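You operate a simulated robot arm through the tools that you are given. There is no shell and no other tool.

You run a simulated robot arm. Do the job below in one go: nothing can be reset, and whatever is moved stays where it is left.

TASK
Tighten the four flange bolts in number order to the torque on the card.
Fine: program knob back to OFF, screw driver back in its yellow cup.

It is judged by the outcome, as a careful person would: the job done as asked, and still so three seconds after it is handed in. It fails if anything else is knocked over, pushed out of place, dropped, spilled or broken.

THE ROBOT
A 6-joint arm with a two-finger gripper, fixed in place. Base frame: the origin is at the foot of the arm, x ahead of it, y to its left, z up; the work surface is at about z = 0.8. Units: m, rad, N and s.
With the tool pointing down near the work surface it reaches from about 0.36 to 0.86 m from the base axis. Its first joint turns from -2.897 to 2.897 rad. Payload 2.45 kg.
Tool frame: the origin (TCP) lies between the finger pads and is the grasp point; the fingertips stand 0.02 m ahead of it; z points along the fingers, y is the line along which they close. The gripper opens to 0.14 m. The gripper's body begins 0.168 m behind the TCP.
Orientation is that of the tool frame in the base frame, as [roll, pitch, yaw] about the fixed x, y, z axes, in that order (R = Rz(yaw) Ry(pitch) Rx(roll)). With the fingers straight down and closing along the base's y, the tool's x points along the base's -x, its y along +y and its z along -z.

THE INTERFACE
- The arm moves only by the tool apply_moves. Its argument "targets" is a list of rows, each an object (a shift or turn left out is 0, a gripper value left out holds the last) with "xyz": the shift along the tool's x, y, z in m, a list of three; "rotation": the turn, a rotation vector about the tool's x, y, z in rad, a list of three; "claw": the gripper command, from -1 (fully open) to 1 (shut), values between in proportion. In form: [{"xyz": [dx, dy, dz], "rotation": [ax, ay, az], "claw": claw}, ...]. A call has 1 to 20 rows; each row shifts and turns the commanded pose from where the row before left it, along the tool's axes as they then stand. Rows are played at 5 a second. More than 0.05 m and 0.15 rad between two rows, or a gripper value outside its range, and nothing of the call is played. A pose out of reach is approached as far as the arm can. The call stops where the force on the tool passes 40 N (or 10 N more than at its start, if that is more) or the arm is blocked; 0.2 s more then pass. Each finger travels about 0.045 m/s and halts on what it meets, pressing with about 25 N; the grip force reading is that of the motor and also rises with nothing between the fingers. The clock runs only during rows and for 0.2 s after the last one: add rows that do not move to give the fingers time. It gives the time, the measured TCP pose, the force on the tool (base axes), the opening and the grip force at its end, in the units of the frame above (readings bear some noise), with the torque about the TCP (base axes, N m) and any sound that the robot's microphone picked up, and new pictures: "pictures" is both (left out), scene, wrist or none.
- Cameras (640 x 400 px; columns grow to the right, rows downward): "scene" is fixed at [0.4098, -0.6404, 1.4667]; the picture's right is [0.80, -0.60, 0.00], its down [-0.34, -0.45, -0.82] and it looks along [0.49, 0.66, -0.57] (base axes); focal length 326 px, centre (320, 200). "wrist" rides on the gripper at [0.078, 0.011, -0.209] in the tool frame; the picture's right is [-0.14, 0.99, 0.00], its down [-0.92, -0.13, -0.37] and it looks along [-0.37, -0.05, 0.93] (tool axes); focal length 280 px, centre (320, 200). There is no depth. A picture from a camera that has moved, and an enlarged one, comes with that camera's place and axes in the base frame and with its lens. The place of the scene camera against the robot may be out by one fixed shift of up to 0.018 m in any direction.
- lift_body(by): slides the trunk up (or, below 0, down) by that many m; the arm rides with it, the base frame stays. It gives what a move gives, with no picture.
- inspect(camera, box): a new picture of the part [left, top, right, bottom] of that camera's present view, enlarged. No time passes.
- hand_in(): hands the job in; it is judged then, once.

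Nothing tells you positions but the pictures and the camera data. Unless the task says otherwise, let go and move clear before handing in.

The tools are called after "Request:" by a JSON object that holds its "method" and its "body". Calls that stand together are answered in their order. apply_moves: Moves the arm, as the interface text tells. Its arguments: {"type":"object","properties":{"targets":{"type":"array","items":{"type":"object","properties":{"xyz":{"type":"array","items":{"type":"number"}},"rotation":{"type":"array","items":{"type":"number"}},"claw":{"type":"number"}}}},"pictures":{"type":"string","enum":["both","scene","wrist","none"]}},"required":["targets"]} The other tools are called the same way: lift_body (by) slides the trunk up or down; inspect (camera, box) takes an enlarged picture of a part of a camera's view; hand_in () hands the job in.

At the start:

```text
time_s: 0.0
tool_pos: [0.5881, 0.0241, 1.1883]
tool_rot: [3.141, 0.0, -3.141]
ft_force: [0.0, 0.0, -0.7]
wrist_torque: [0.0, -0.01, -0.05]
finger_gap: 0.1398
grip_force: 0.1
trunk travel left (down, up): [-0.125, 0.105]
```

scene: 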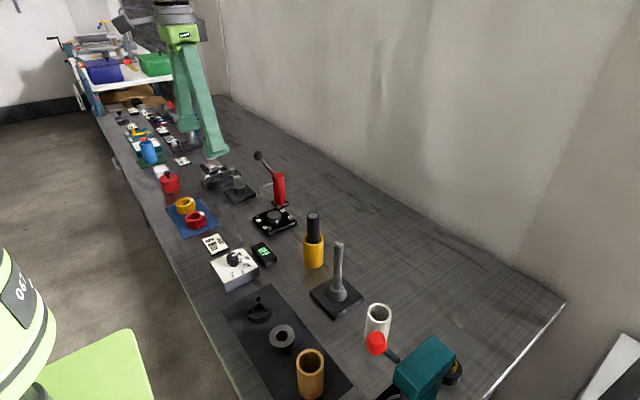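
wrist: 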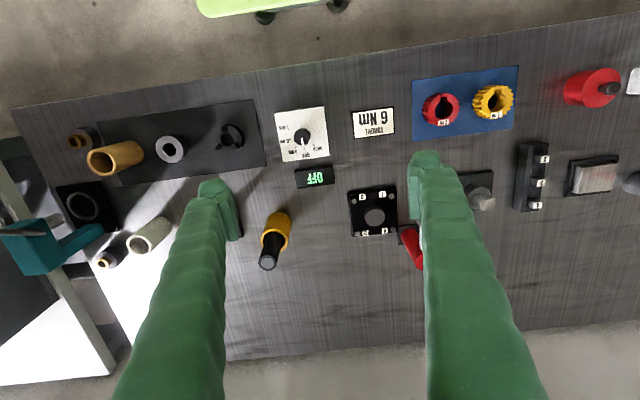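

I see a bench with a flange plate (four bolts), a torque card "6 Nm", a knob box with a display reading OFF, and a yellow cup holding a dark screwdriver. I'll enlarge these parts first.

Request:
{"method": "inspect", "body": {"camera": "wrist", "box": [240, 80, 440, 280]}}

Request:
{"method": "inspect", "body": {"camera": "wrist", "box": [260, 90, 400, 190]}}

Request:
{"method": "inspect", "body": {"camera": "scene", "box": [190, 140, 350, 300]}}

Request:
{"method": "inspect", "body": {"camera": "wrist", "box": [340, 170, 410, 240]}}

```text
2.00 times, centred on (340, 180) of wrist
camera zoom: at [0.511, 0.0347, 1.3984], right [0.14, 0.99, 0.0], down [0.92, -0.13, 0.37], along [0.37, -0.05, -0.93], focal length 561 px, centre (280, 240)
```

zoom: 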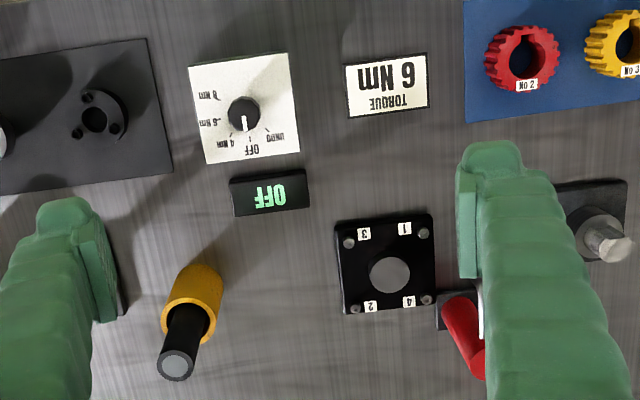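

```text
4.00 times, centred on (330, 140) of wrist
camera zoom: at [0.511, 0.0347, 1.3984], right [0.14, 0.99, 0.0], down [0.92, -0.13, 0.37], along [0.37, -0.05, -0.93], focal length 1122 px, centre (280, 440)
```

zoom: 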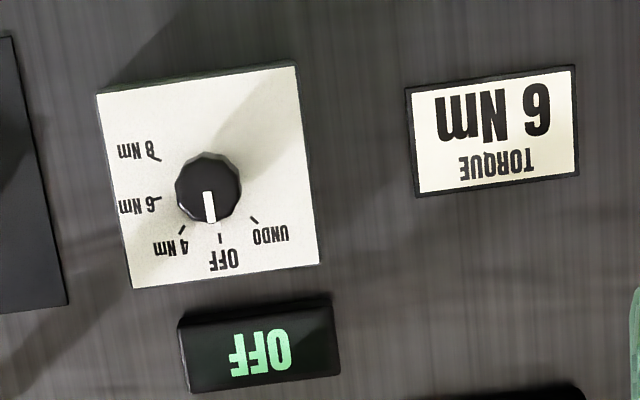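

```text
2.50 times, centred on (270, 220) of scene
camera zoom: at [0.4098, -0.6404, 1.4667], right [0.8, -0.6, 0.0], down [-0.34, -0.45, -0.82], along [0.49, 0.66, -0.57], focal length 815 px, centre (445, 150)
```

zoom: 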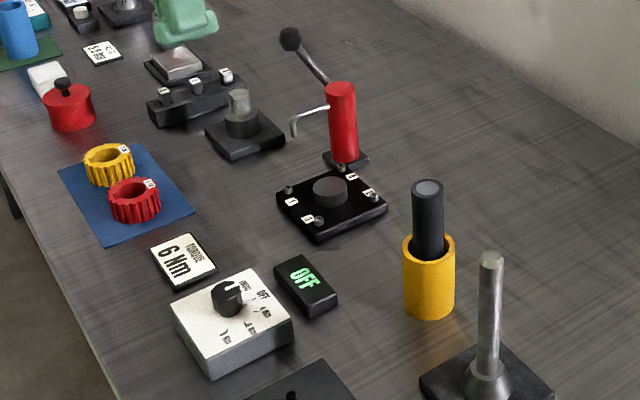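

```text
5.71 times, centred on (375, 205) of wrist
camera zoom: at [0.511, 0.0347, 1.3984], right [0.14, 0.99, 0.0], down [0.92, -0.13, 0.37], along [0.37, -0.05, -0.93], focal length 1602 px, centre (6, 171)
```

zoom: 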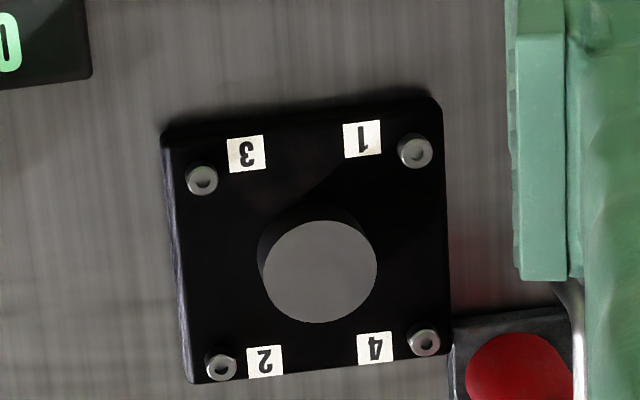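

The card asks for 6 Nm and the knob box is marked UNDO / OFF / 4 / 6 / 8 Nm, with 6 Nm about 80° clockwise of OFF as seen from above. I put the knob near (0.592, -0.010), the flange bolts near (0.75–0.83, 0.08–0.16) and the driver near (0.79, -0.10). Next I'll move over the knob for a closer look.

Request:
{"method": "apply_moves", "body": {"targets": [{"xyz": [-0.001, -0.01, 0.04]}, {"xyz": [-0.001, -0.01, 0.04]}, {"xyz": [-0.001, -0.01, 0.04]}, {"xyz": [-0.001, -0.004, 0.04]}, {"xyz": [0, 0, 0]}]}}

```text
time_s: 1.2
tool_pos: [0.5913, -0.0099, 1.0284]
tool_rot: [3.142, 0.0, 3.142]
ft_force: [0.3, 0.0, 0.6]
wrist_torque: [0.01, 0.0, 0.01]
finger_gap: 0.14
grip_force: 0.1
trunk travel left (down, up): [-0.125, 0.105]
camera wrist: at [0.5142, 0.0, 1.2378], right [0.14, 0.99, 0.0], down [0.92, -0.13, 0.37], along [0.37, -0.05, -0.93], focal length 280 px, centre (320, 200)
```

scene: 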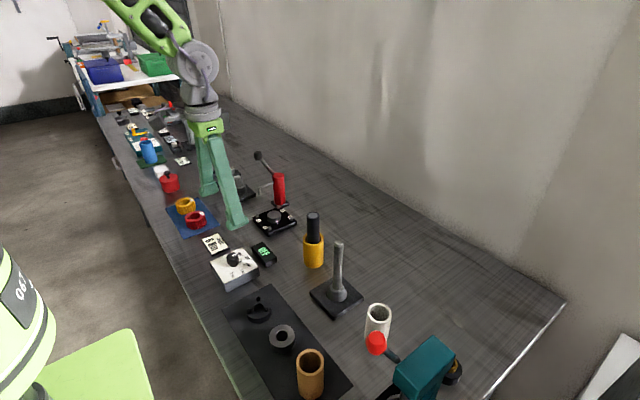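
wrist: 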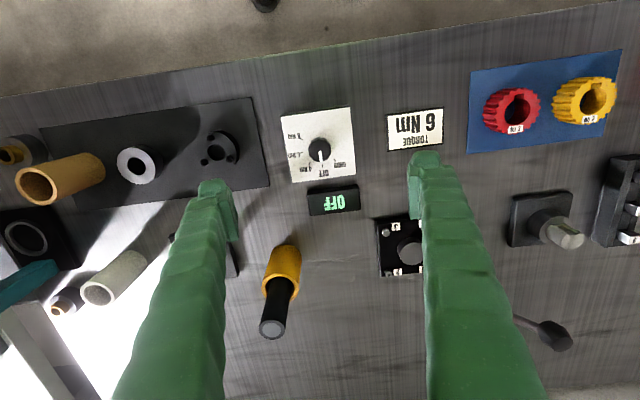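

The arm now hovers over the knob. I'll enlarge the knob and the driver to get their heights by comparing with the earlier view.

Request:
{"method": "inspect", "body": {"camera": "wrist", "box": [270, 90, 370, 220]}}

Request:
{"method": "inspect", "body": {"camera": "wrist", "box": [240, 230, 320, 350]}}

Request:
{"method": "inspect", "body": {"camera": "scene", "box": [205, 230, 285, 300]}}

Request:
{"method": "inspect", "body": {"camera": "scene", "box": [280, 200, 360, 280]}}

```text
3.08 times, centred on (320, 155) of wrist
camera zoom: at [0.5142, 0.0, 1.2378], right [0.14, 0.99, 0.0], down [0.92, -0.13, 0.37], along [0.37, -0.05, -0.93], focal length 863 px, centre (320, 338)
```

zoom: 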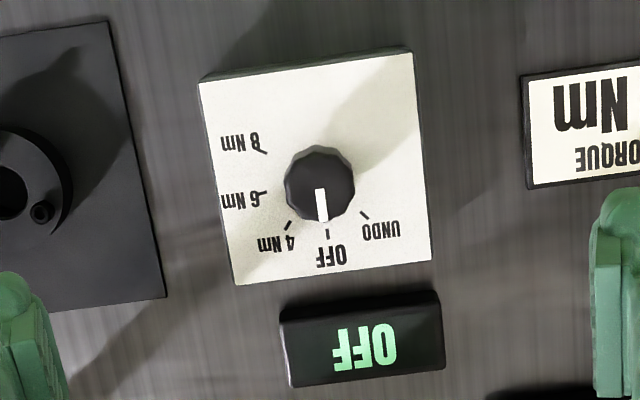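

```text
3.33 times, centred on (280, 290) of wrist
camera zoom: at [0.5142, 0.0, 1.2378], right [0.14, 0.99, 0.0], down [0.92, -0.13, 0.37], along [0.37, -0.05, -0.93], focal length 935 px, centre (453, -100)
```

zoom: 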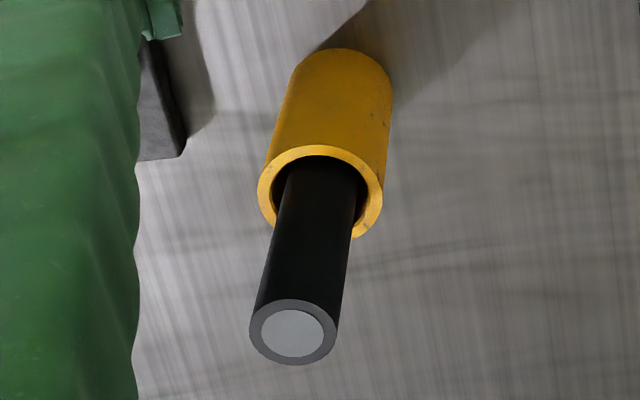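

```text
5.71 times, centred on (245, 265) of scene
camera zoom: at [0.4098, -0.6404, 1.4667], right [0.8, -0.6, 0.0], down [-0.34, -0.45, -0.82], along [0.49, 0.66, -0.57], focal length 1862 px, centre (749, -171)
```

zoom: 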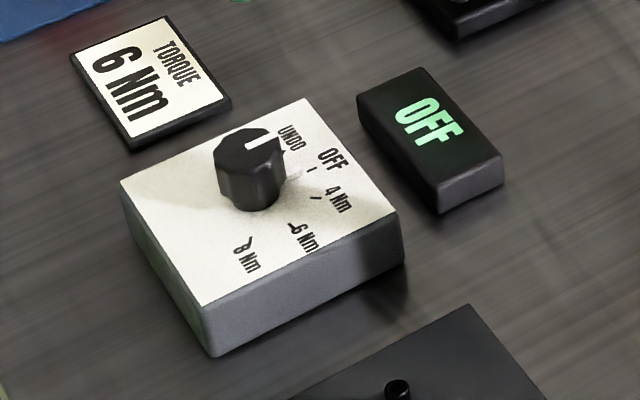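

```text
5.00 times, centred on (320, 240) of scene
camera zoom: at [0.4098, -0.6404, 1.4667], right [0.8, -0.6, 0.0], down [-0.34, -0.45, -0.82], along [0.49, 0.66, -0.57], focal length 1630 px, centre (320, 0)
```

zoom: 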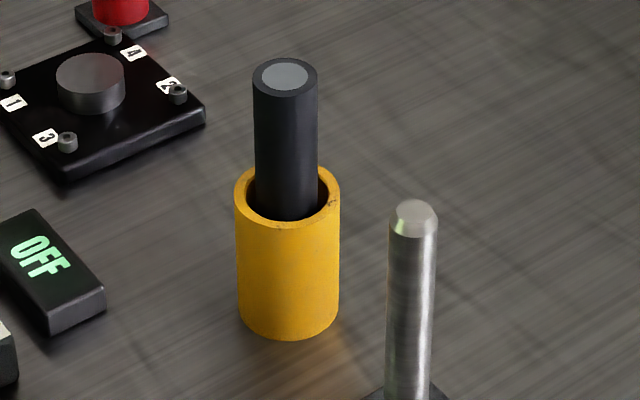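

The knob centre triangulates to about (0.594, -0.011), with the panel top near z 0.83 and the knob top near 0.855. The driver top is near (0.797, -0.103, 0.962). I'll narrow the fingers and come down over the knob in stages.

Request:
{"method": "apply_moves", "body": {"targets": [{"xyz": [-0.0025, -0.0013, 0.03], "claw": 0.1}, {"xyz": [0, 0, 0.04], "claw": 0.1}, {"xyz": [0, 0, 0.04], "claw": 0.1}, {"xyz": [0, 0, 0.03], "claw": 0.1}, {"xyz": [0, 0, 0]}]}}

Request:
{"method": "inspect", "body": {"camera": "scene", "box": [205, 210, 285, 300]}}

Request:
{"method": "inspect", "body": {"camera": "wrist", "box": [240, 60, 400, 220]}}

```text
time_s: 2.4
tool_pos: [0.5947, -0.01, 0.8865]
tool_rot: [3.141, -0.001, 3.141]
ft_force: [-0.3, -0.2, -0.1]
wrist_torque: [-0.01, -0.01, 0.0]
finger_gap: 0.0626
grip_force: 0.1
trunk travel left (down, up): [-0.125, 0.105]
camera wrist: at [0.518, -0.0006, 1.0961], right [0.14, 0.99, 0.0], down [0.92, -0.13, 0.37], along [0.37, -0.05, -0.93], focal length 280 px, centre (320, 200)
```

scene: 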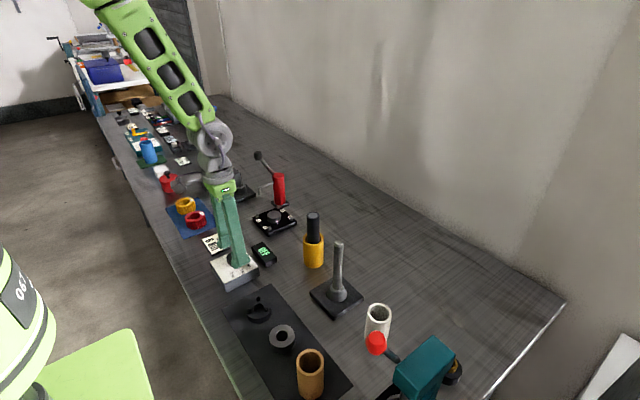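
wrist: 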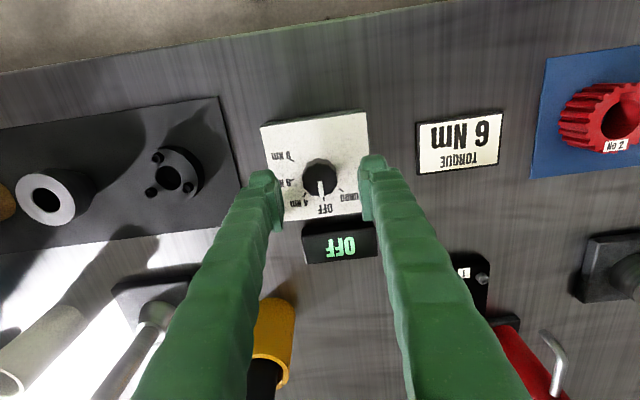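

```text
4.44 times, centred on (245, 255) of scene
camera zoom: at [0.4098, -0.6404, 1.4667], right [0.8, -0.6, 0.0], down [-0.34, -0.45, -0.82], along [0.49, 0.66, -0.57], focal length 1449 px, centre (653, -44)
```

zoom: 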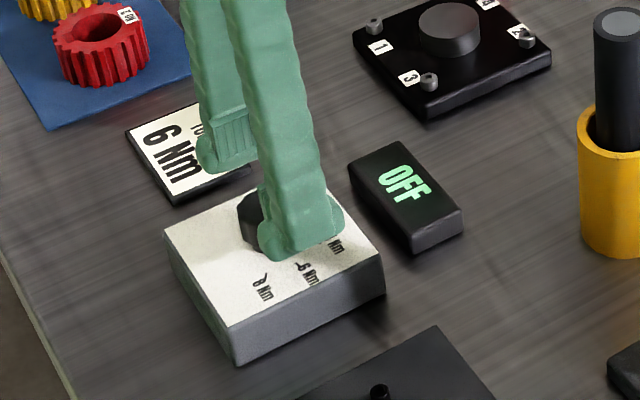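

```text
2.50 times, centred on (320, 140) of wrist
camera zoom: at [0.518, -0.0006, 1.0961], right [0.14, 0.99, 0.0], down [0.92, -0.13, 0.37], along [0.37, -0.05, -0.93], focal length 701 px, centre (320, 350)
```

zoom: 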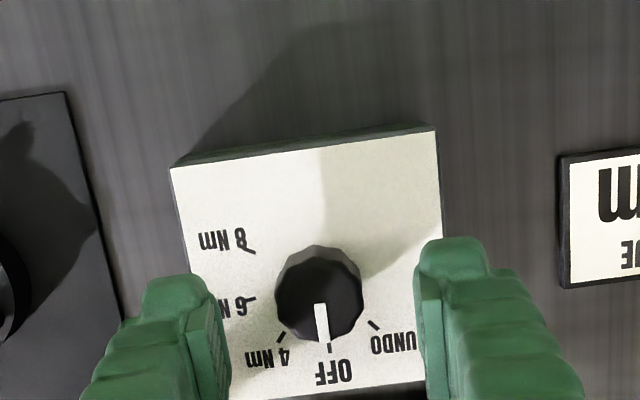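

The fingers straddle the knob with about 16 mm to spare on each side. I'll centre on it and lower about 22 mm, then check the clearance to the panel before gripping.

Request:
{"method": "apply_moves", "body": {"targets": [{"xyz": [-0.0008, -0.002, 0.012]}, {"xyz": [0, 0, 0.01]}, {"xyz": [0, 0, 0]}]}}

Request:
{"method": "inspect", "body": {"camera": "scene", "box": [205, 210, 285, 300]}}

Request:
{"method": "inspect", "body": {"camera": "wrist", "box": [240, 100, 400, 220]}}

```text
time_s: 3.2
tool_pos: [0.5958, -0.0138, 0.8655]
tool_rot: [3.141, 0.0, 3.141]
ft_force: [-0.3, 0.5, -1.0]
wrist_torque: [0.01, -0.02, -0.02]
finger_gap: 0.0627
grip_force: 0.0
trunk travel left (down, up): [-0.125, 0.105]
camera wrist: at [0.5185, -0.003, 1.0754], right [0.14, 0.99, 0.0], down [0.92, -0.13, 0.37], along [0.37, -0.05, -0.93], focal length 280 px, centre (320, 200)
```

scene: 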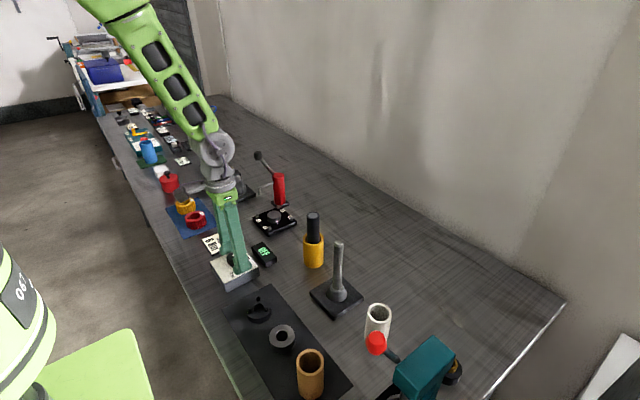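
wrist: 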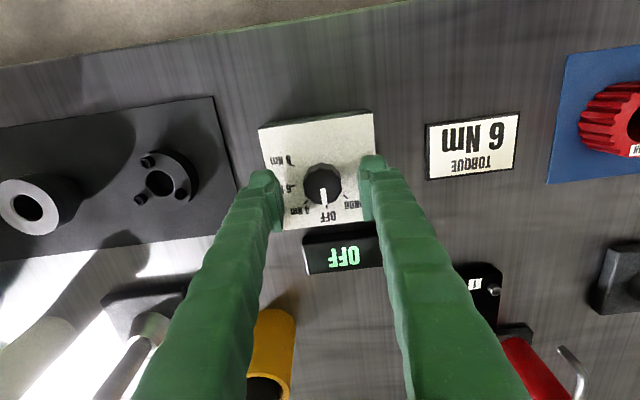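

```text
4.44 times, centred on (245, 255) of scene
camera zoom: at [0.4098, -0.6404, 1.4667], right [0.8, -0.6, 0.0], down [-0.34, -0.45, -0.82], along [0.49, 0.66, -0.57], focal length 1449 px, centre (653, -44)
```

zoom: 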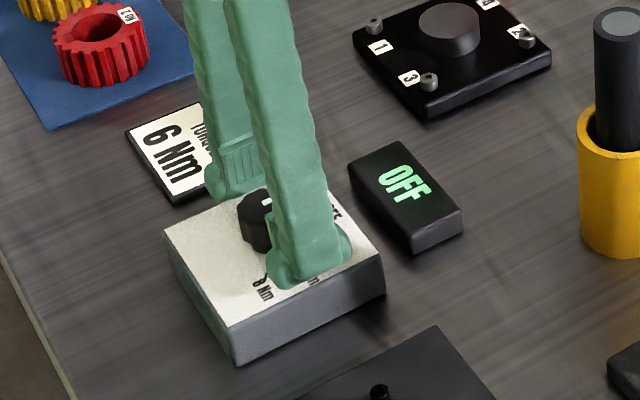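

```text
3.33 times, centred on (320, 160) of wrist
camera zoom: at [0.5185, -0.003, 1.0754], right [0.14, 0.99, 0.0], down [0.92, -0.13, 0.37], along [0.37, -0.05, -0.93], focal length 935 px, centre (320, 333)
```

zoom: 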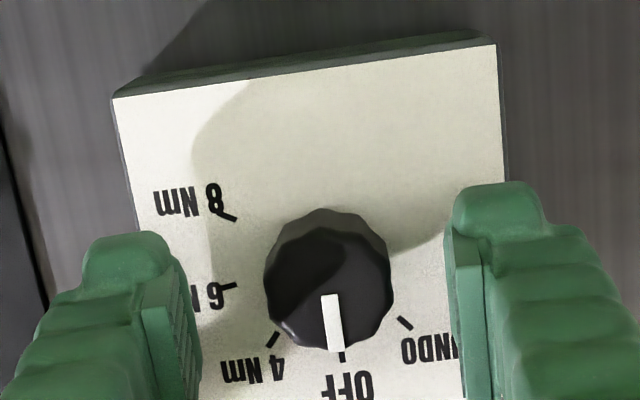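

The knob sits centred between the fingers, with the tips still just above the panel. I'll close on it now.

Request:
{"method": "apply_moves", "body": {"targets": [{"xyz": [0, 0, 0], "claw": 0.5}, {"xyz": [0, 0, 0], "claw": 1}, {"xyz": [0, 0, 0], "claw": 1}, {"xyz": [0, 0, 0], "claw": 1}]}}

```text
time_s: 4.2
tool_pos: [0.5952, -0.0099, 0.8653]
tool_rot: [-3.14, -0.002, 3.141]
ft_force: [-0.1, 33.0, -2.5]
wrist_torque: [0.37, -0.05, -0.18]
finger_gap: 0.0296
grip_force: 41.2
trunk travel left (down, up): [-0.125, 0.105]
camera wrist: at [0.5184, 0.0001, 1.0753], right [0.14, 0.99, 0.0], down [0.92, -0.13, 0.37], along [0.36, -0.05, -0.93], focal length 280 px, centre (320, 200)
```

scene: 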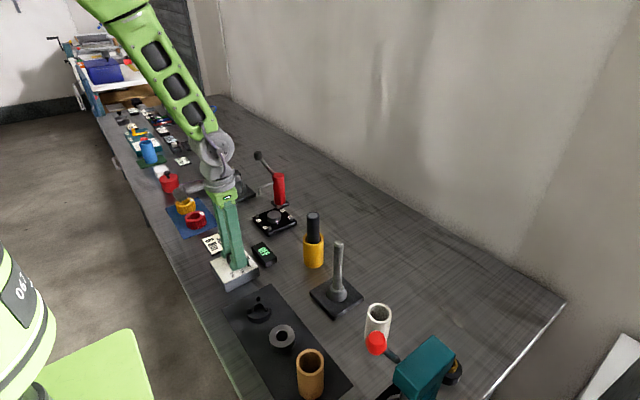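
wrist: 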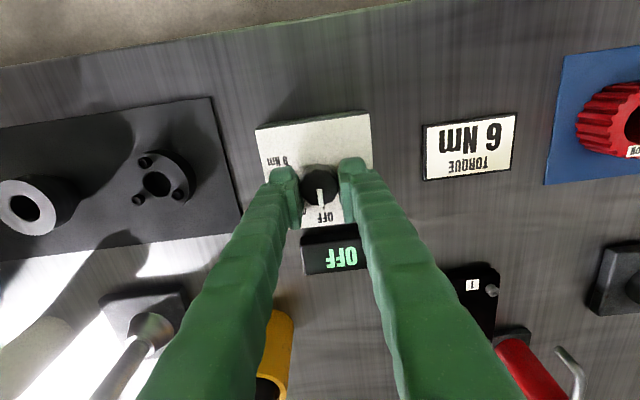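

The closing pulled the hand about 3–4 mm toward +y and left a 33 N side load, so the knob's true y is about -0.010. I'll shift the command that way to relieve it.

Request:
{"method": "apply_moves", "body": {"targets": [{"xyz": [0, 0.0017, 0]}, {"xyz": [0, 0.0017, 0]}, {"xyz": [0, 0, 0]}], "pictures": "none"}}

```text
time_s: 5.0
tool_pos: [0.5952, -0.01, 0.8663]
tool_rot: [-3.141, -0.002, 3.141]
ft_force: [1.2, 3.0, -9.3]
wrist_torque: [-0.04, -0.27, -0.01]
finger_gap: 0.0297
grip_force: 45.2
trunk travel left (down, up): [-0.125, 0.105]
```

The side load is down to 3 N. Now I'll turn the knob clockwise seen from above (positive about tool z), first about 40° and then check.

Request:
{"method": "apply_moves", "body": {"targets": [{"rotation": [0, 0, 0.1]}, {"rotation": [0, 0, 0.12]}, {"rotation": [0, 0, 0.12]}, {"rotation": [0, 0, 0.12]}, {"rotation": [0, 0, 0.12]}, {"rotation": [0, 0, 0.12]}, {"xyz": [0, 0, 0]}]}}

```text
time_s: 6.0
tool_pos: [0.5944, -0.0118, 0.8655]
tool_rot: [-3.139, -0.001, 2.698]
ft_force: [3.3, -15.3, -11.8]
wrist_torque: [-0.79, -0.4, 0.09]
finger_gap: 0.0297
grip_force: 44.5
trunk travel left (down, up): [-0.125, 0.105]
stopped in row 5: the force on the tool passed its limit at 42 N (the readings are from after the stop); the commanded pose is now the measured one
camera wrist: at [0.5306, 0.0303, 1.0755], right [0.55, 0.84, 0.0], down [0.78, -0.51, 0.37], along [0.31, -0.2, -0.93], focal length 280 px, centre (320, 200)
```

scene: 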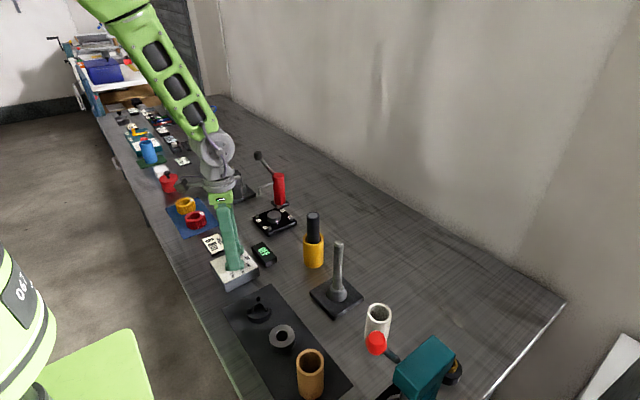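
wrist: 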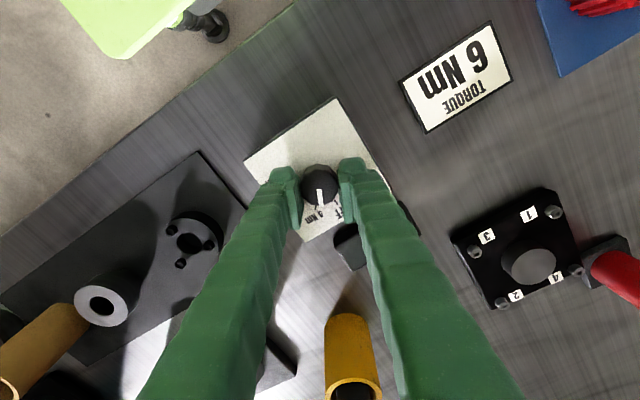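

The turn stopped at about 25° on a side force, which suggests the knob's axis is off from my TCP along x. I'll look closely before going on.

Request:
{"method": "inspect", "body": {"camera": "wrist", "box": [260, 130, 380, 230]}}

Request:
{"method": "inspect", "body": {"camera": "scene", "box": [205, 210, 285, 300]}}

```text
4.00 times, centred on (320, 180) of wrist
camera zoom: at [0.5306, 0.0303, 1.0755], right [0.55, 0.84, 0.0], down [0.78, -0.51, 0.37], along [0.31, -0.2, -0.93], focal length 1122 px, centre (320, 280)
```

zoom: 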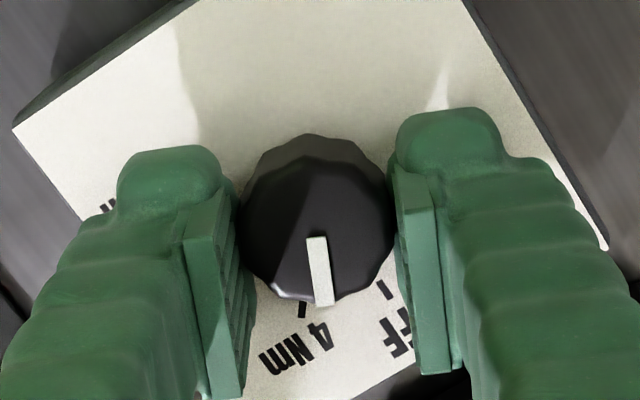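

```text
4.44 times, centred on (245, 255) of scene
camera zoom: at [0.4098, -0.6404, 1.4667], right [0.8, -0.6, 0.0], down [-0.34, -0.45, -0.82], along [0.49, 0.66, -0.57], focal length 1449 px, centre (653, -44)
```

zoom: 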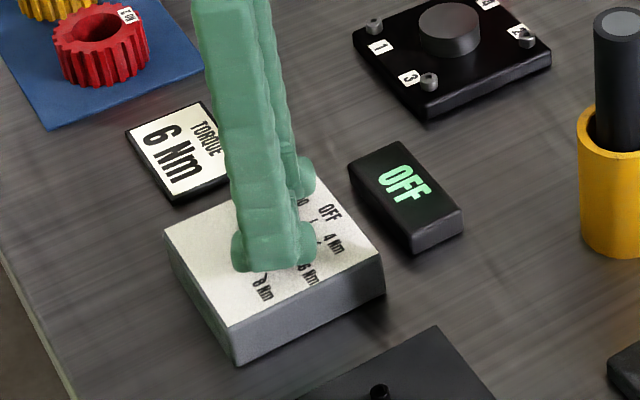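

The knob centre lies about 3–4 mm toward tool +x from the TCP, so turning about the TCP drags it sideways. I'll open slightly, shift 3.5 mm along tool x, and close again.

Request:
{"method": "apply_moves", "body": {"targets": [{"xyz": [0, 0, 0], "claw": 0.35}, {"xyz": [0, 0, 0], "claw": 0.35}, {"xyz": [0.0035, 0, 0.0], "claw": 0.35}, {"xyz": [0, 0, 0], "claw": 0.35}], "pictures": "wrist"}}

Request:
{"method": "inspect", "body": {"camera": "wrist", "box": [260, 130, 380, 230]}}

```text
time_s: 7.0
tool_pos: [0.591, -0.0104, 0.8663]
tool_rot: [-3.14, -0.001, 2.698]
ft_force: [0.6, -0.8, -0.7]
wrist_torque: [-0.02, 0.02, 0.0]
finger_gap: 0.0455
grip_force: 0.0
trunk travel left (down, up): [-0.125, 0.105]
camera wrist: at [0.527, 0.0334, 1.0758], right [0.55, 0.84, 0.0], down [0.78, -0.51, 0.37], along [0.31, -0.2, -0.93], focal length 280 px, centre (320, 200)
```

wrist: 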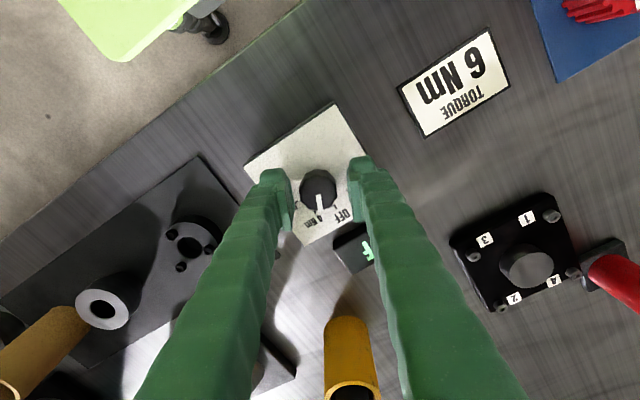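

```text
4.00 times, centred on (320, 180) of wrist
camera zoom: at [0.527, 0.0334, 1.0758], right [0.55, 0.84, 0.0], down [0.78, -0.51, 0.37], along [0.31, -0.2, -0.93], focal length 1122 px, centre (320, 280)
```

zoom: 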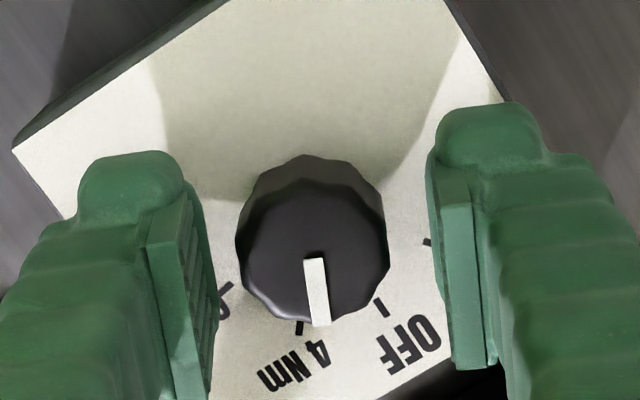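

The knob held its position, about 25° past OFF. It now sits roughly 1.4 mm toward tool -y and -x, so I'll correct that, close, and carry on turning while watching the force.

Request:
{"method": "apply_moves", "body": {"targets": [{"xyz": [-0.0012, -0.0013, 0.0], "claw": 0.35}, {"xyz": [0, 0, 0], "claw": 0.7}, {"xyz": [0, 0, 0], "claw": 1}, {"xyz": [0, 0, 0], "claw": 1}], "pictures": "none"}}

```text
time_s: 8.0
tool_pos: [0.5927, -0.0116, 0.8655]
tool_rot: [-3.139, 0.0, 2.698]
ft_force: [0.8, -1.3, 0.2]
wrist_torque: [-0.01, 0.03, -0.03]
finger_gap: 0.0297
grip_force: 39.5
trunk travel left (down, up): [-0.125, 0.105]
```

The grip closed with almost no side load, so it is well centred now. I'll keep turning toward 6 Nm, about 0.96 rad more.

Request:
{"method": "apply_moves", "body": {"targets": [{"rotation": [0, 0, 0.1]}, {"rotation": [0, 0, 0.1]}, {"rotation": [0, 0, 0.1]}, {"rotation": [0, 0, 0.1]}, {"rotation": [0, 0, 0.1]}, {"xyz": [0, 0, 0]}]}}

Request:
{"method": "inspect", "body": {"camera": "scene", "box": [205, 210, 285, 300]}}

```text
time_s: 9.4
tool_pos: [0.5915, -0.0118, 0.8652]
tool_rot: [3.141, -0.001, 2.195]
ft_force: [0.4, -12.2, -4.2]
wrist_torque: [-0.18, -0.05, 0.03]
finger_gap: 0.0297
grip_force: 44.7
trunk travel left (down, up): [-0.125, 0.105]
camera wrist: at [0.556, 0.0569, 1.0757], right [0.88, 0.47, 0.0], down [0.44, -0.82, 0.37], along [0.17, -0.33, -0.93], focal length 280 px, centre (320, 200)
```

scene: 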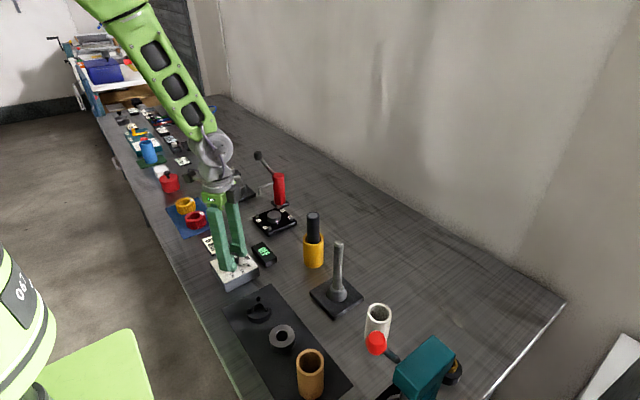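
wrist: 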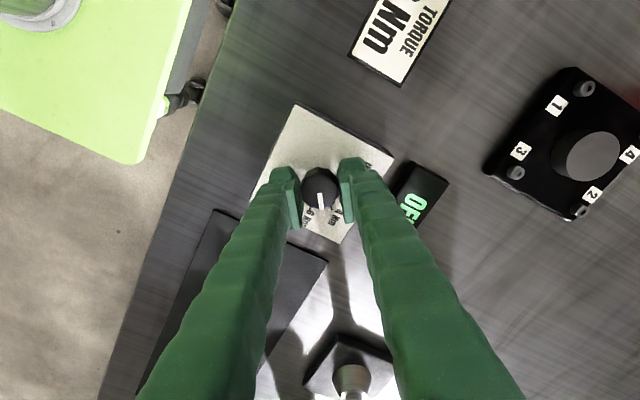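

```text
4.44 times, centred on (245, 255) of scene
camera zoom: at [0.4098, -0.6404, 1.4667], right [0.8, -0.6, 0.0], down [-0.34, -0.45, -0.82], along [0.49, 0.66, -0.57], focal length 1449 px, centre (653, -44)
```

zoom: 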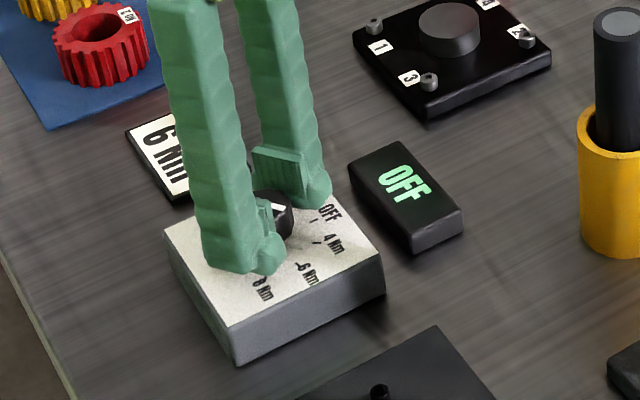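

The pointer is about 54° round, between 4 and 6 Nm, and the display still reads OFF. I'll relieve the small side load and turn the last 26°.

Request:
{"method": "apply_moves", "body": {"targets": [{"xyz": [-0.001, -0.0007, 0], "rotation": [0, 0, 0.06]}, {"rotation": [0, 0, 0.1]}, {"rotation": [0, 0, 0.1]}, {"rotation": [0, 0, 0.1]}, {"rotation": [0, 0, 0.09]}, {"xyz": [0, 0, 0]}, {"xyz": [0, 0, 0]}]}}

Request:
{"method": "inspect", "body": {"camera": "wrist", "box": [260, 130, 380, 230]}}

Request:
{"method": "inspect", "body": {"camera": "scene", "box": [205, 210, 285, 300]}}

```text
time_s: 11.0
tool_pos: [0.59, -0.0129, 0.8655]
tool_rot: [-3.138, 0.001, 1.747]
ft_force: [-9.6, -11.6, -12.1]
wrist_torque: [-0.18, 0.12, 0.04]
finger_gap: 0.03
grip_force: 44.9
trunk travel left (down, up): [-0.125, 0.105]
camera wrist: at [0.5894, 0.0657, 1.0757], right [1.0, 0.04, 0.0], down [0.04, -0.93, 0.37], along [0.01, -0.37, -0.93], focal length 280 px, centre (320, 200)
```

scene: 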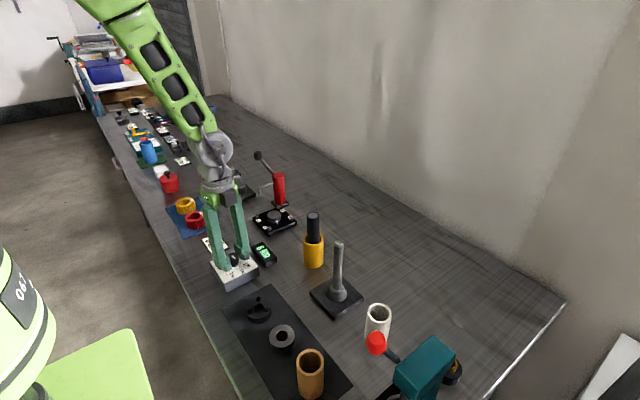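
wrist: 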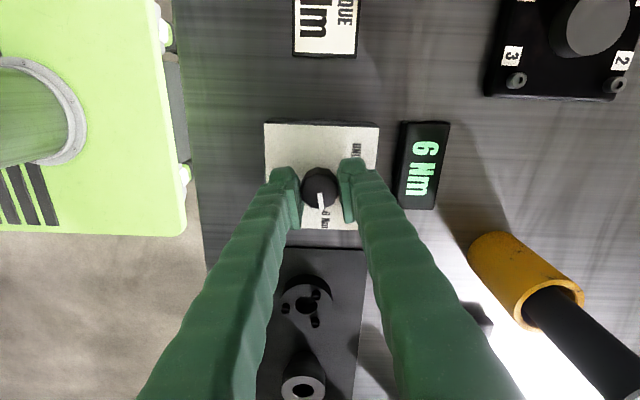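

```text
4.00 times, centred on (320, 180) of wrist
camera zoom: at [0.5894, 0.0657, 1.0757], right [1.0, 0.04, 0.0], down [0.04, -0.93, 0.37], along [0.01, -0.37, -0.93], focal length 1122 px, centre (320, 280)
```

zoom: 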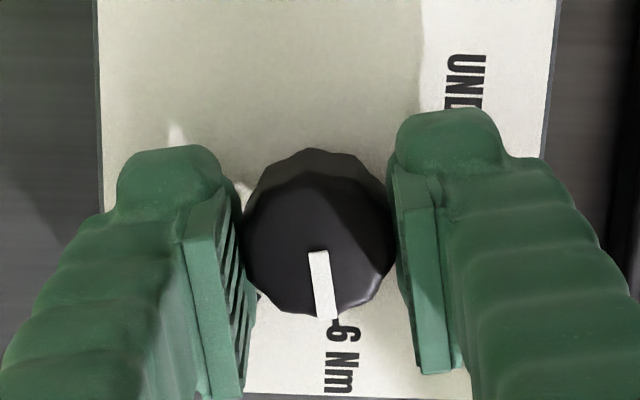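

```text
4.44 times, centred on (245, 255) of scene
camera zoom: at [0.4098, -0.6404, 1.4667], right [0.8, -0.6, 0.0], down [-0.34, -0.45, -0.82], along [0.49, 0.66, -0.57], focal length 1449 px, centre (653, -44)
```

zoom: 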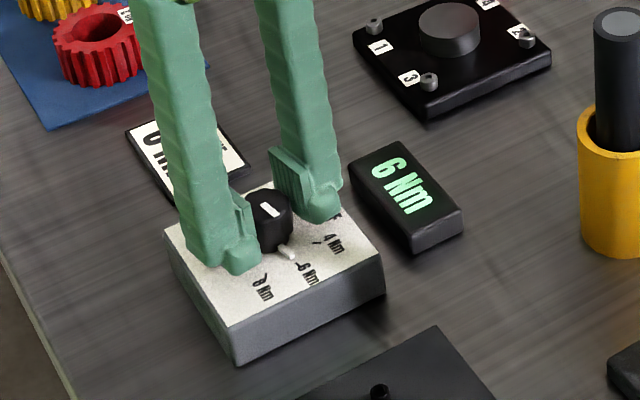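

The display now reads 6 Nm and the pointer lines up with the 6 Nm tick. I'll let go and rise, then confirm it stays there.

Request:
{"method": "apply_moves", "body": {"targets": [{"xyz": [0, 0, 0], "claw": 0.25}, {"xyz": [0, 0, 0], "claw": 0.25}, {"xyz": [0, 0, 0], "claw": 0.25}, {"xyz": [0, 0, -0.03], "claw": 0.25}, {"xyz": [0, 0, -0.045], "claw": 0.25}, {"xyz": [0, 0, -0.045], "claw": 0.25}, {"xyz": [0, 0, -0.045], "claw": 0.25}, {"xyz": [0, 0, 0], "claw": 0.25}]}}

Request:
{"method": "inspect", "body": {"camera": "wrist", "box": [240, 100, 440, 260]}}

```text
time_s: 12.8
tool_pos: [0.5907, -0.0124, 1.0324]
tool_rot: [-3.14, -0.001, 1.747]
ft_force: [0.3, 0.2, -0.6]
wrist_torque: [0.01, -0.02, 0.03]
finger_gap: 0.0524
grip_force: 0.1
trunk travel left (down, up): [-0.125, 0.105]
camera wrist: at [0.5892, 0.0652, 1.2412], right [1.0, 0.04, 0.0], down [0.04, -0.93, 0.37], along [0.01, -0.37, -0.93], focal length 280 px, centre (320, 200)
```

scene: 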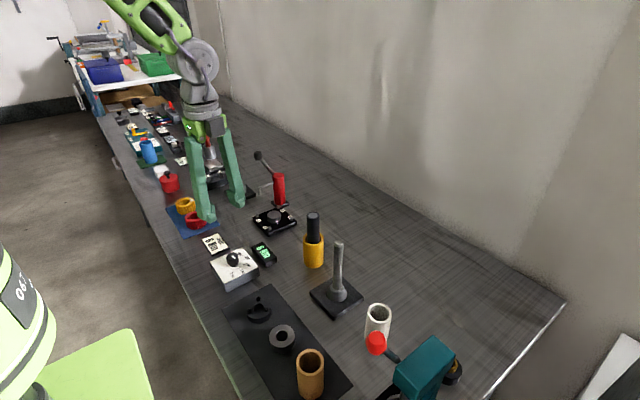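
wrist: 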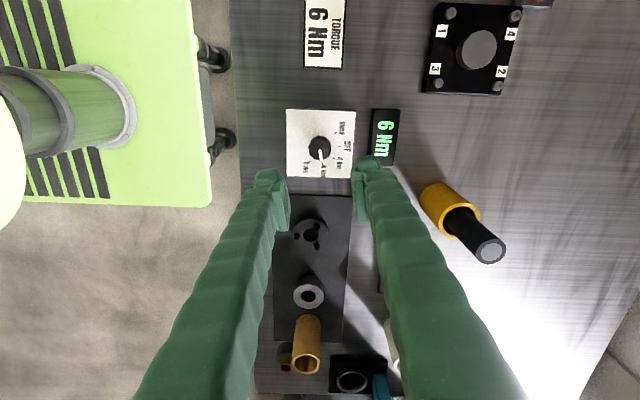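

```text
2.50 times, centred on (340, 180) of wrist
camera zoom: at [0.5892, 0.0652, 1.2412], right [1.0, 0.04, 0.0], down [0.04, -0.93, 0.37], along [0.01, -0.37, -0.93], focal length 701 px, centre (270, 250)
```

zoom: 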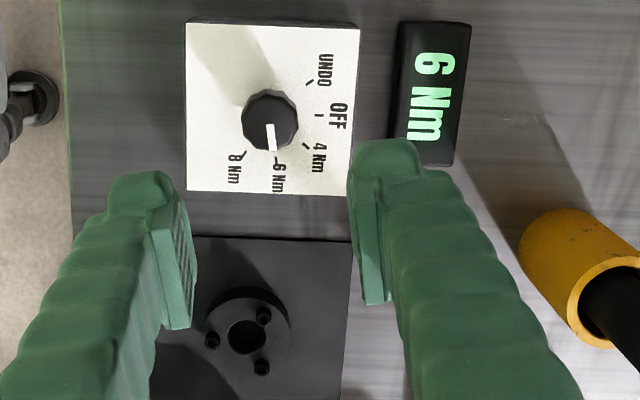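

The knob stays at 6 Nm. This view from a new angle also shows the flange and driver, so I'll enlarge both to pin down their positions.

Request:
{"method": "inspect", "body": {"camera": "wrist", "box": [410, 170, 530, 270]}}

Request:
{"method": "inspect", "body": {"camera": "wrist", "box": [415, 0, 535, 100]}}

```text
4.00 times, centred on (470, 220) of wrist
camera zoom: at [0.5892, 0.0652, 1.2412], right [1.0, 0.04, 0.0], down [0.04, -0.93, 0.37], along [0.01, -0.37, -0.93], focal length 1122 px, centre (-280, 120)
```

zoom: 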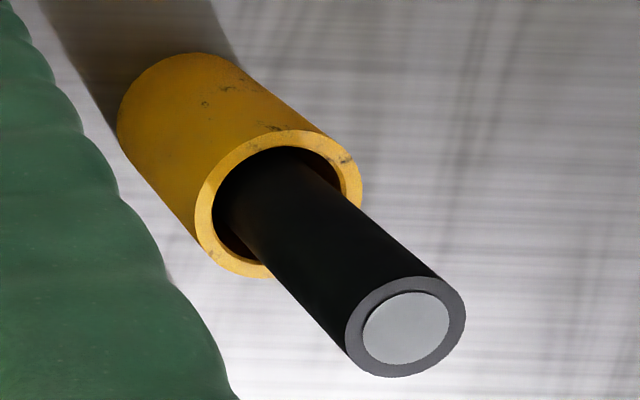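

```text
4.00 times, centred on (475, 50) of wrist
camera zoom: at [0.5892, 0.0652, 1.2412], right [1.0, 0.04, 0.0], down [0.04, -0.93, 0.37], along [0.01, -0.37, -0.93], focal length 1122 px, centre (-300, 800)
```

zoom: 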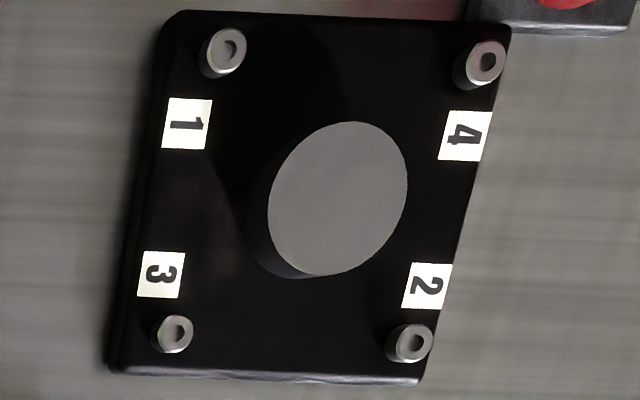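

The driver axis triangulates to (0.788, -0.100) with its top at z 0.970. The cup is centred at (0.790, -0.101) with its rim at z 0.889. Before reaching near bolt 4 I'll check the red post beside the flange in the scene view.

Request:
{"method": "inspect", "body": {"camera": "scene", "box": [240, 140, 320, 240]}}

```text
4.00 times, centred on (280, 190) of scene
camera zoom: at [0.4098, -0.6404, 1.4667], right [0.8, -0.6, 0.0], down [-0.34, -0.45, -0.82], along [0.49, 0.66, -0.57], focal length 1304 px, centre (480, 240)
```

zoom: 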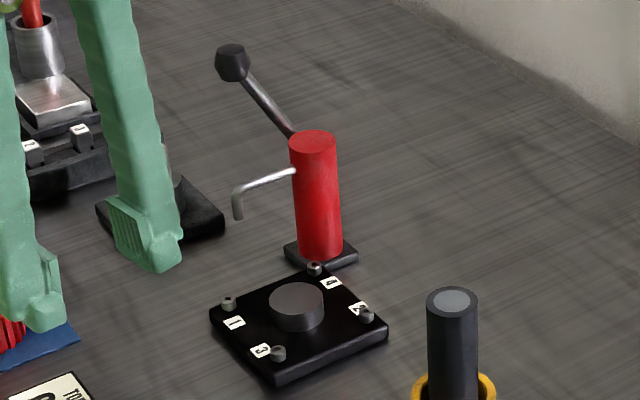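

The red post is at about (0.858, 0.195) with its top near z 0.92, and its lever ball is near (0.81, 0.22, 1.0). If the fingers close along x they will clear both at bolt 4. I'll square the wrist to yaw π/2 and hover over the driver.

Request:
{"method": "apply_moves", "body": {"targets": [{"xyz": [0, 0, -0.012], "rotation": [0, 0, 0.088], "claw": -0.07}, {"xyz": [0, 0, -0.012], "rotation": [0, 0, 0.088], "claw": -0.07}, {"xyz": [-0.0175, 0.0396, 0]}, {"xyz": [-0.0175, 0.0396, 0]}, {"xyz": [-0.0175, 0.0396, 0]}, {"xyz": [-0.0175, 0.0396, 0]}, {"xyz": [-0.0175, 0.0394, 0]}, {"xyz": [0, 0, 0]}, {"xyz": [0, 0, 0]}]}}

Request:
{"method": "inspect", "body": {"camera": "wrist", "box": [240, 120, 400, 240]}}

```text
time_s: 14.8
tool_pos: [0.7895, -0.0998, 1.0547]
tool_rot: [-3.141, 0.002, 1.571]
ft_force: [0.1, 0.7, -0.6]
wrist_torque: [-0.01, -0.02, -0.01]
finger_gap: 0.075
grip_force: 0.0
trunk travel left (down, up): [-0.125, 0.105]
camera wrist: at [0.8017, -0.0225, 1.2647], right [0.99, -0.14, 0.0], down [-0.13, -0.92, 0.37], along [-0.05, -0.37, -0.93], focal length 280 px, centre (320, 200)
```

scene: 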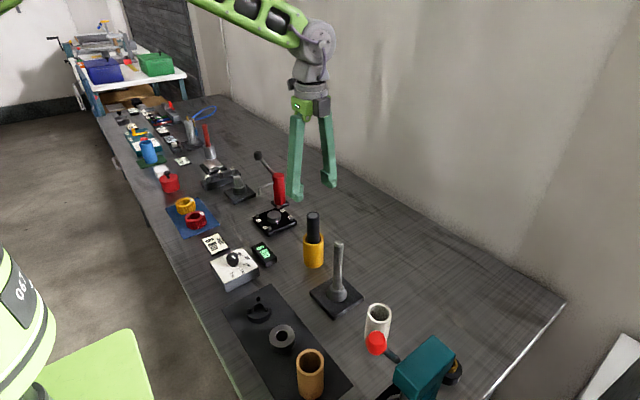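
wrist: 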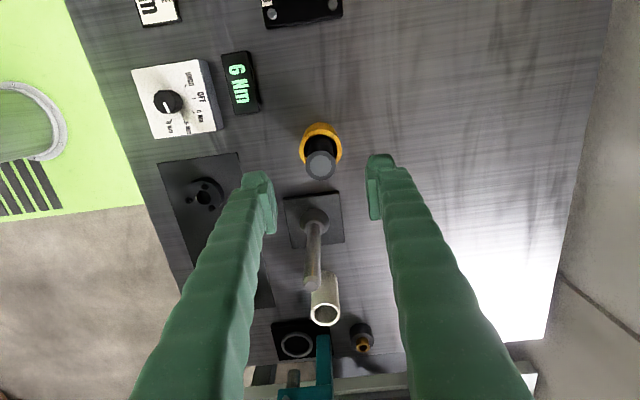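

```text
3.33 times, centred on (320, 180) of wrist
camera zoom: at [0.8017, -0.0225, 1.2647], right [0.99, -0.14, 0.0], down [-0.13, -0.92, 0.37], along [-0.05, -0.37, -0.93], focal length 935 px, centre (320, 267)
```

zoom: 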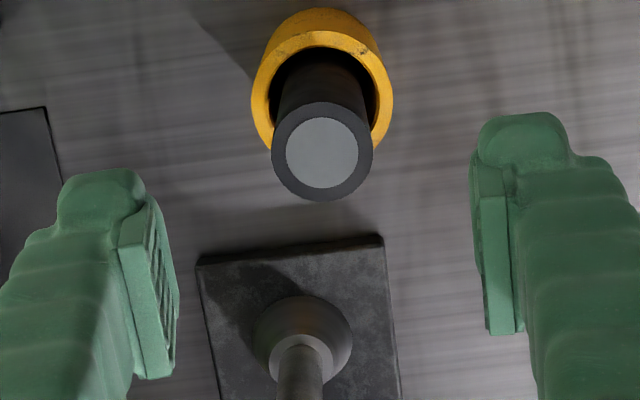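

The driver top is within 1.5 mm of the TCP axis and both fingers clear it. I'll descend to TCP z ≈ 0.945, so the fingertips stay about 35 mm above the cup rim, and check before gripping.

Request:
{"method": "apply_moves", "body": {"targets": [{"xyz": [0.0013, 0.0004, 0.04]}, {"xyz": [0, 0, 0.04]}, {"xyz": [0, 0, 0.03]}, {"xyz": [0, 0, 0]}]}}

Request:
{"method": "inspect", "body": {"camera": "wrist", "box": [240, 120, 400, 240]}}

Request:
{"method": "inspect", "body": {"camera": "scene", "box": [270, 170, 370, 280]}}

```text
time_s: 15.8
tool_pos: [0.7892, -0.0972, 0.945]
tool_rot: [-3.139, 0.0, 1.57]
ft_force: [-0.1, 0.8, -0.1]
wrist_torque: [0.0, 0.01, 0.0]
finger_gap: 0.0751
grip_force: 0.0
trunk travel left (down, up): [-0.125, 0.105]
camera wrist: at [0.802, -0.0205, 1.1545], right [0.99, -0.14, 0.0], down [-0.13, -0.92, 0.37], along [-0.05, -0.37, -0.93], focal length 280 px, centre (320, 200)
```

scene: 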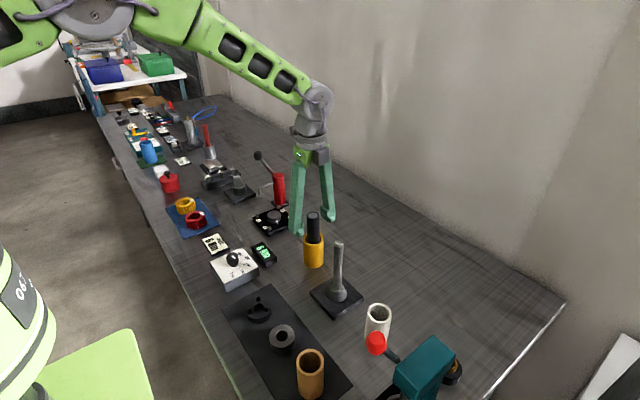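
wrist: 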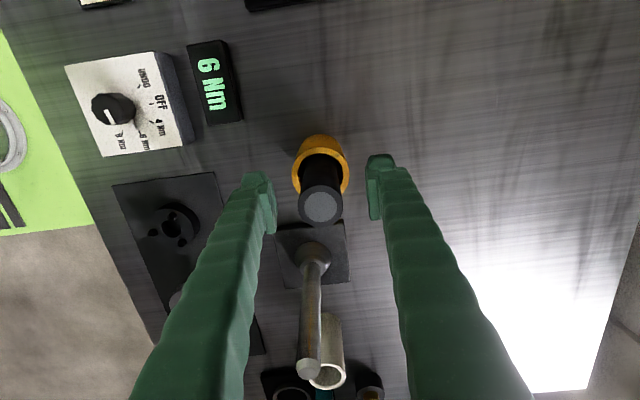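

```text
3.33 times, centred on (320, 180) of wrist
camera zoom: at [0.802, -0.0205, 1.1545], right [0.99, -0.14, 0.0], down [-0.13, -0.92, 0.37], along [-0.05, -0.37, -0.93], focal length 935 px, centre (320, 267)
```

zoom: 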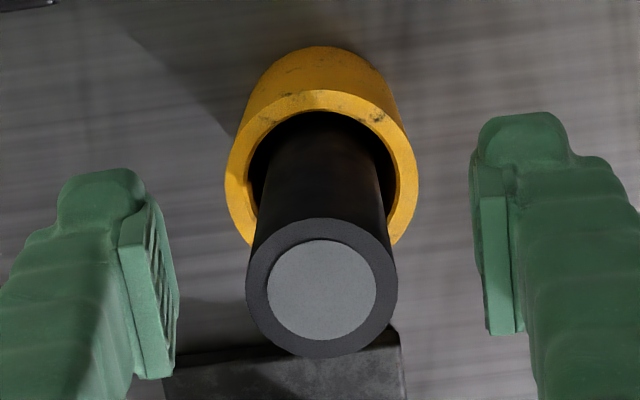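

```text
3.64 times, centred on (320, 225) of scene
camera zoom: at [0.4098, -0.6404, 1.4667], right [0.8, -0.6, 0.0], down [-0.34, -0.45, -0.82], along [0.49, 0.66, -0.57], focal length 1185 px, centre (320, 109)
```

zoom: 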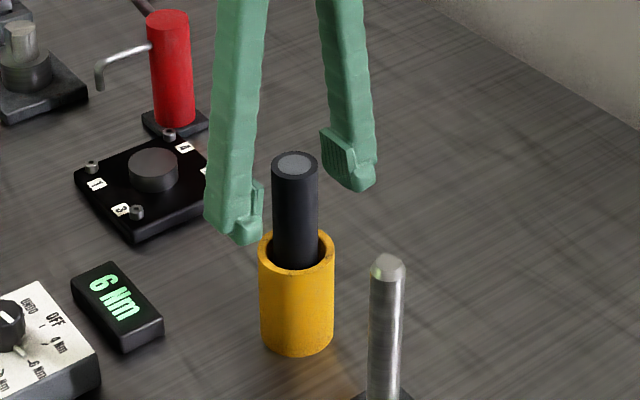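

The handle is centred between the pads, so I'll close on it.

Request:
{"method": "apply_moves", "body": {"targets": [{"xyz": [0.001, 0, 0], "claw": 0.4}, {"xyz": [0, 0, 0], "claw": 1}, {"xyz": [0, 0, 0], "claw": 1}, {"xyz": [0, 0, 0], "claw": 1}, {"xyz": [0, 0, 0], "claw": 1}]}}

Request:
{"method": "inspect", "body": {"camera": "scene", "box": [270, 170, 370, 280]}}

```text
time_s: 17.0
tool_pos: [0.7892, -0.0968, 0.9442]
tool_rot: [-3.14, 0.0, 1.57]
ft_force: [0.9, 0.3, 0.0]
wrist_torque: [-0.02, -0.04, -0.02]
finger_gap: 0.0327
grip_force: 24.9
trunk travel left (down, up): [-0.125, 0.105]
camera wrist: at [0.8019, -0.0195, 1.1544], right [0.99, -0.14, 0.0], down [-0.13, -0.92, 0.37], along [-0.05, -0.37, -0.93], focal length 280 px, centre (320, 200)
```

scene: 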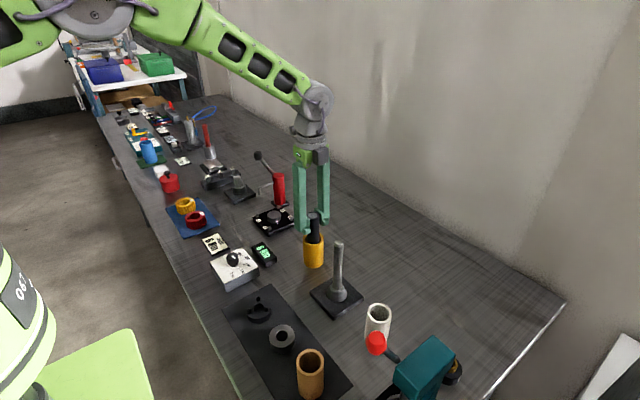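
wrist: 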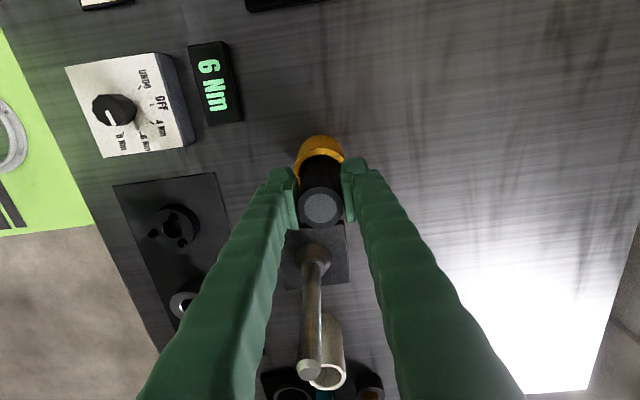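

```text
3.64 times, centred on (320, 225) of scene
camera zoom: at [0.4098, -0.6404, 1.4667], right [0.8, -0.6, 0.0], down [-0.34, -0.45, -0.82], along [0.49, 0.66, -0.57], focal length 1185 px, centre (320, 109)
```

zoom: 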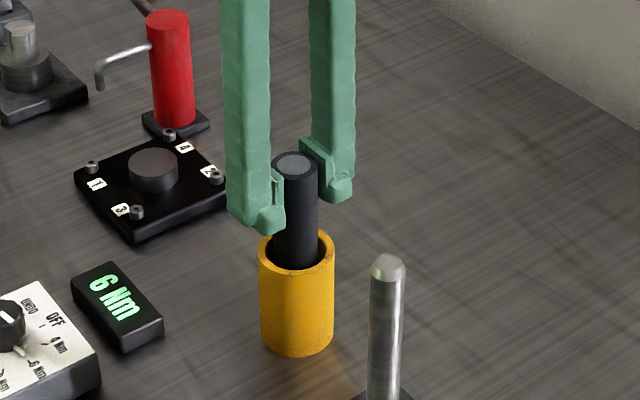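

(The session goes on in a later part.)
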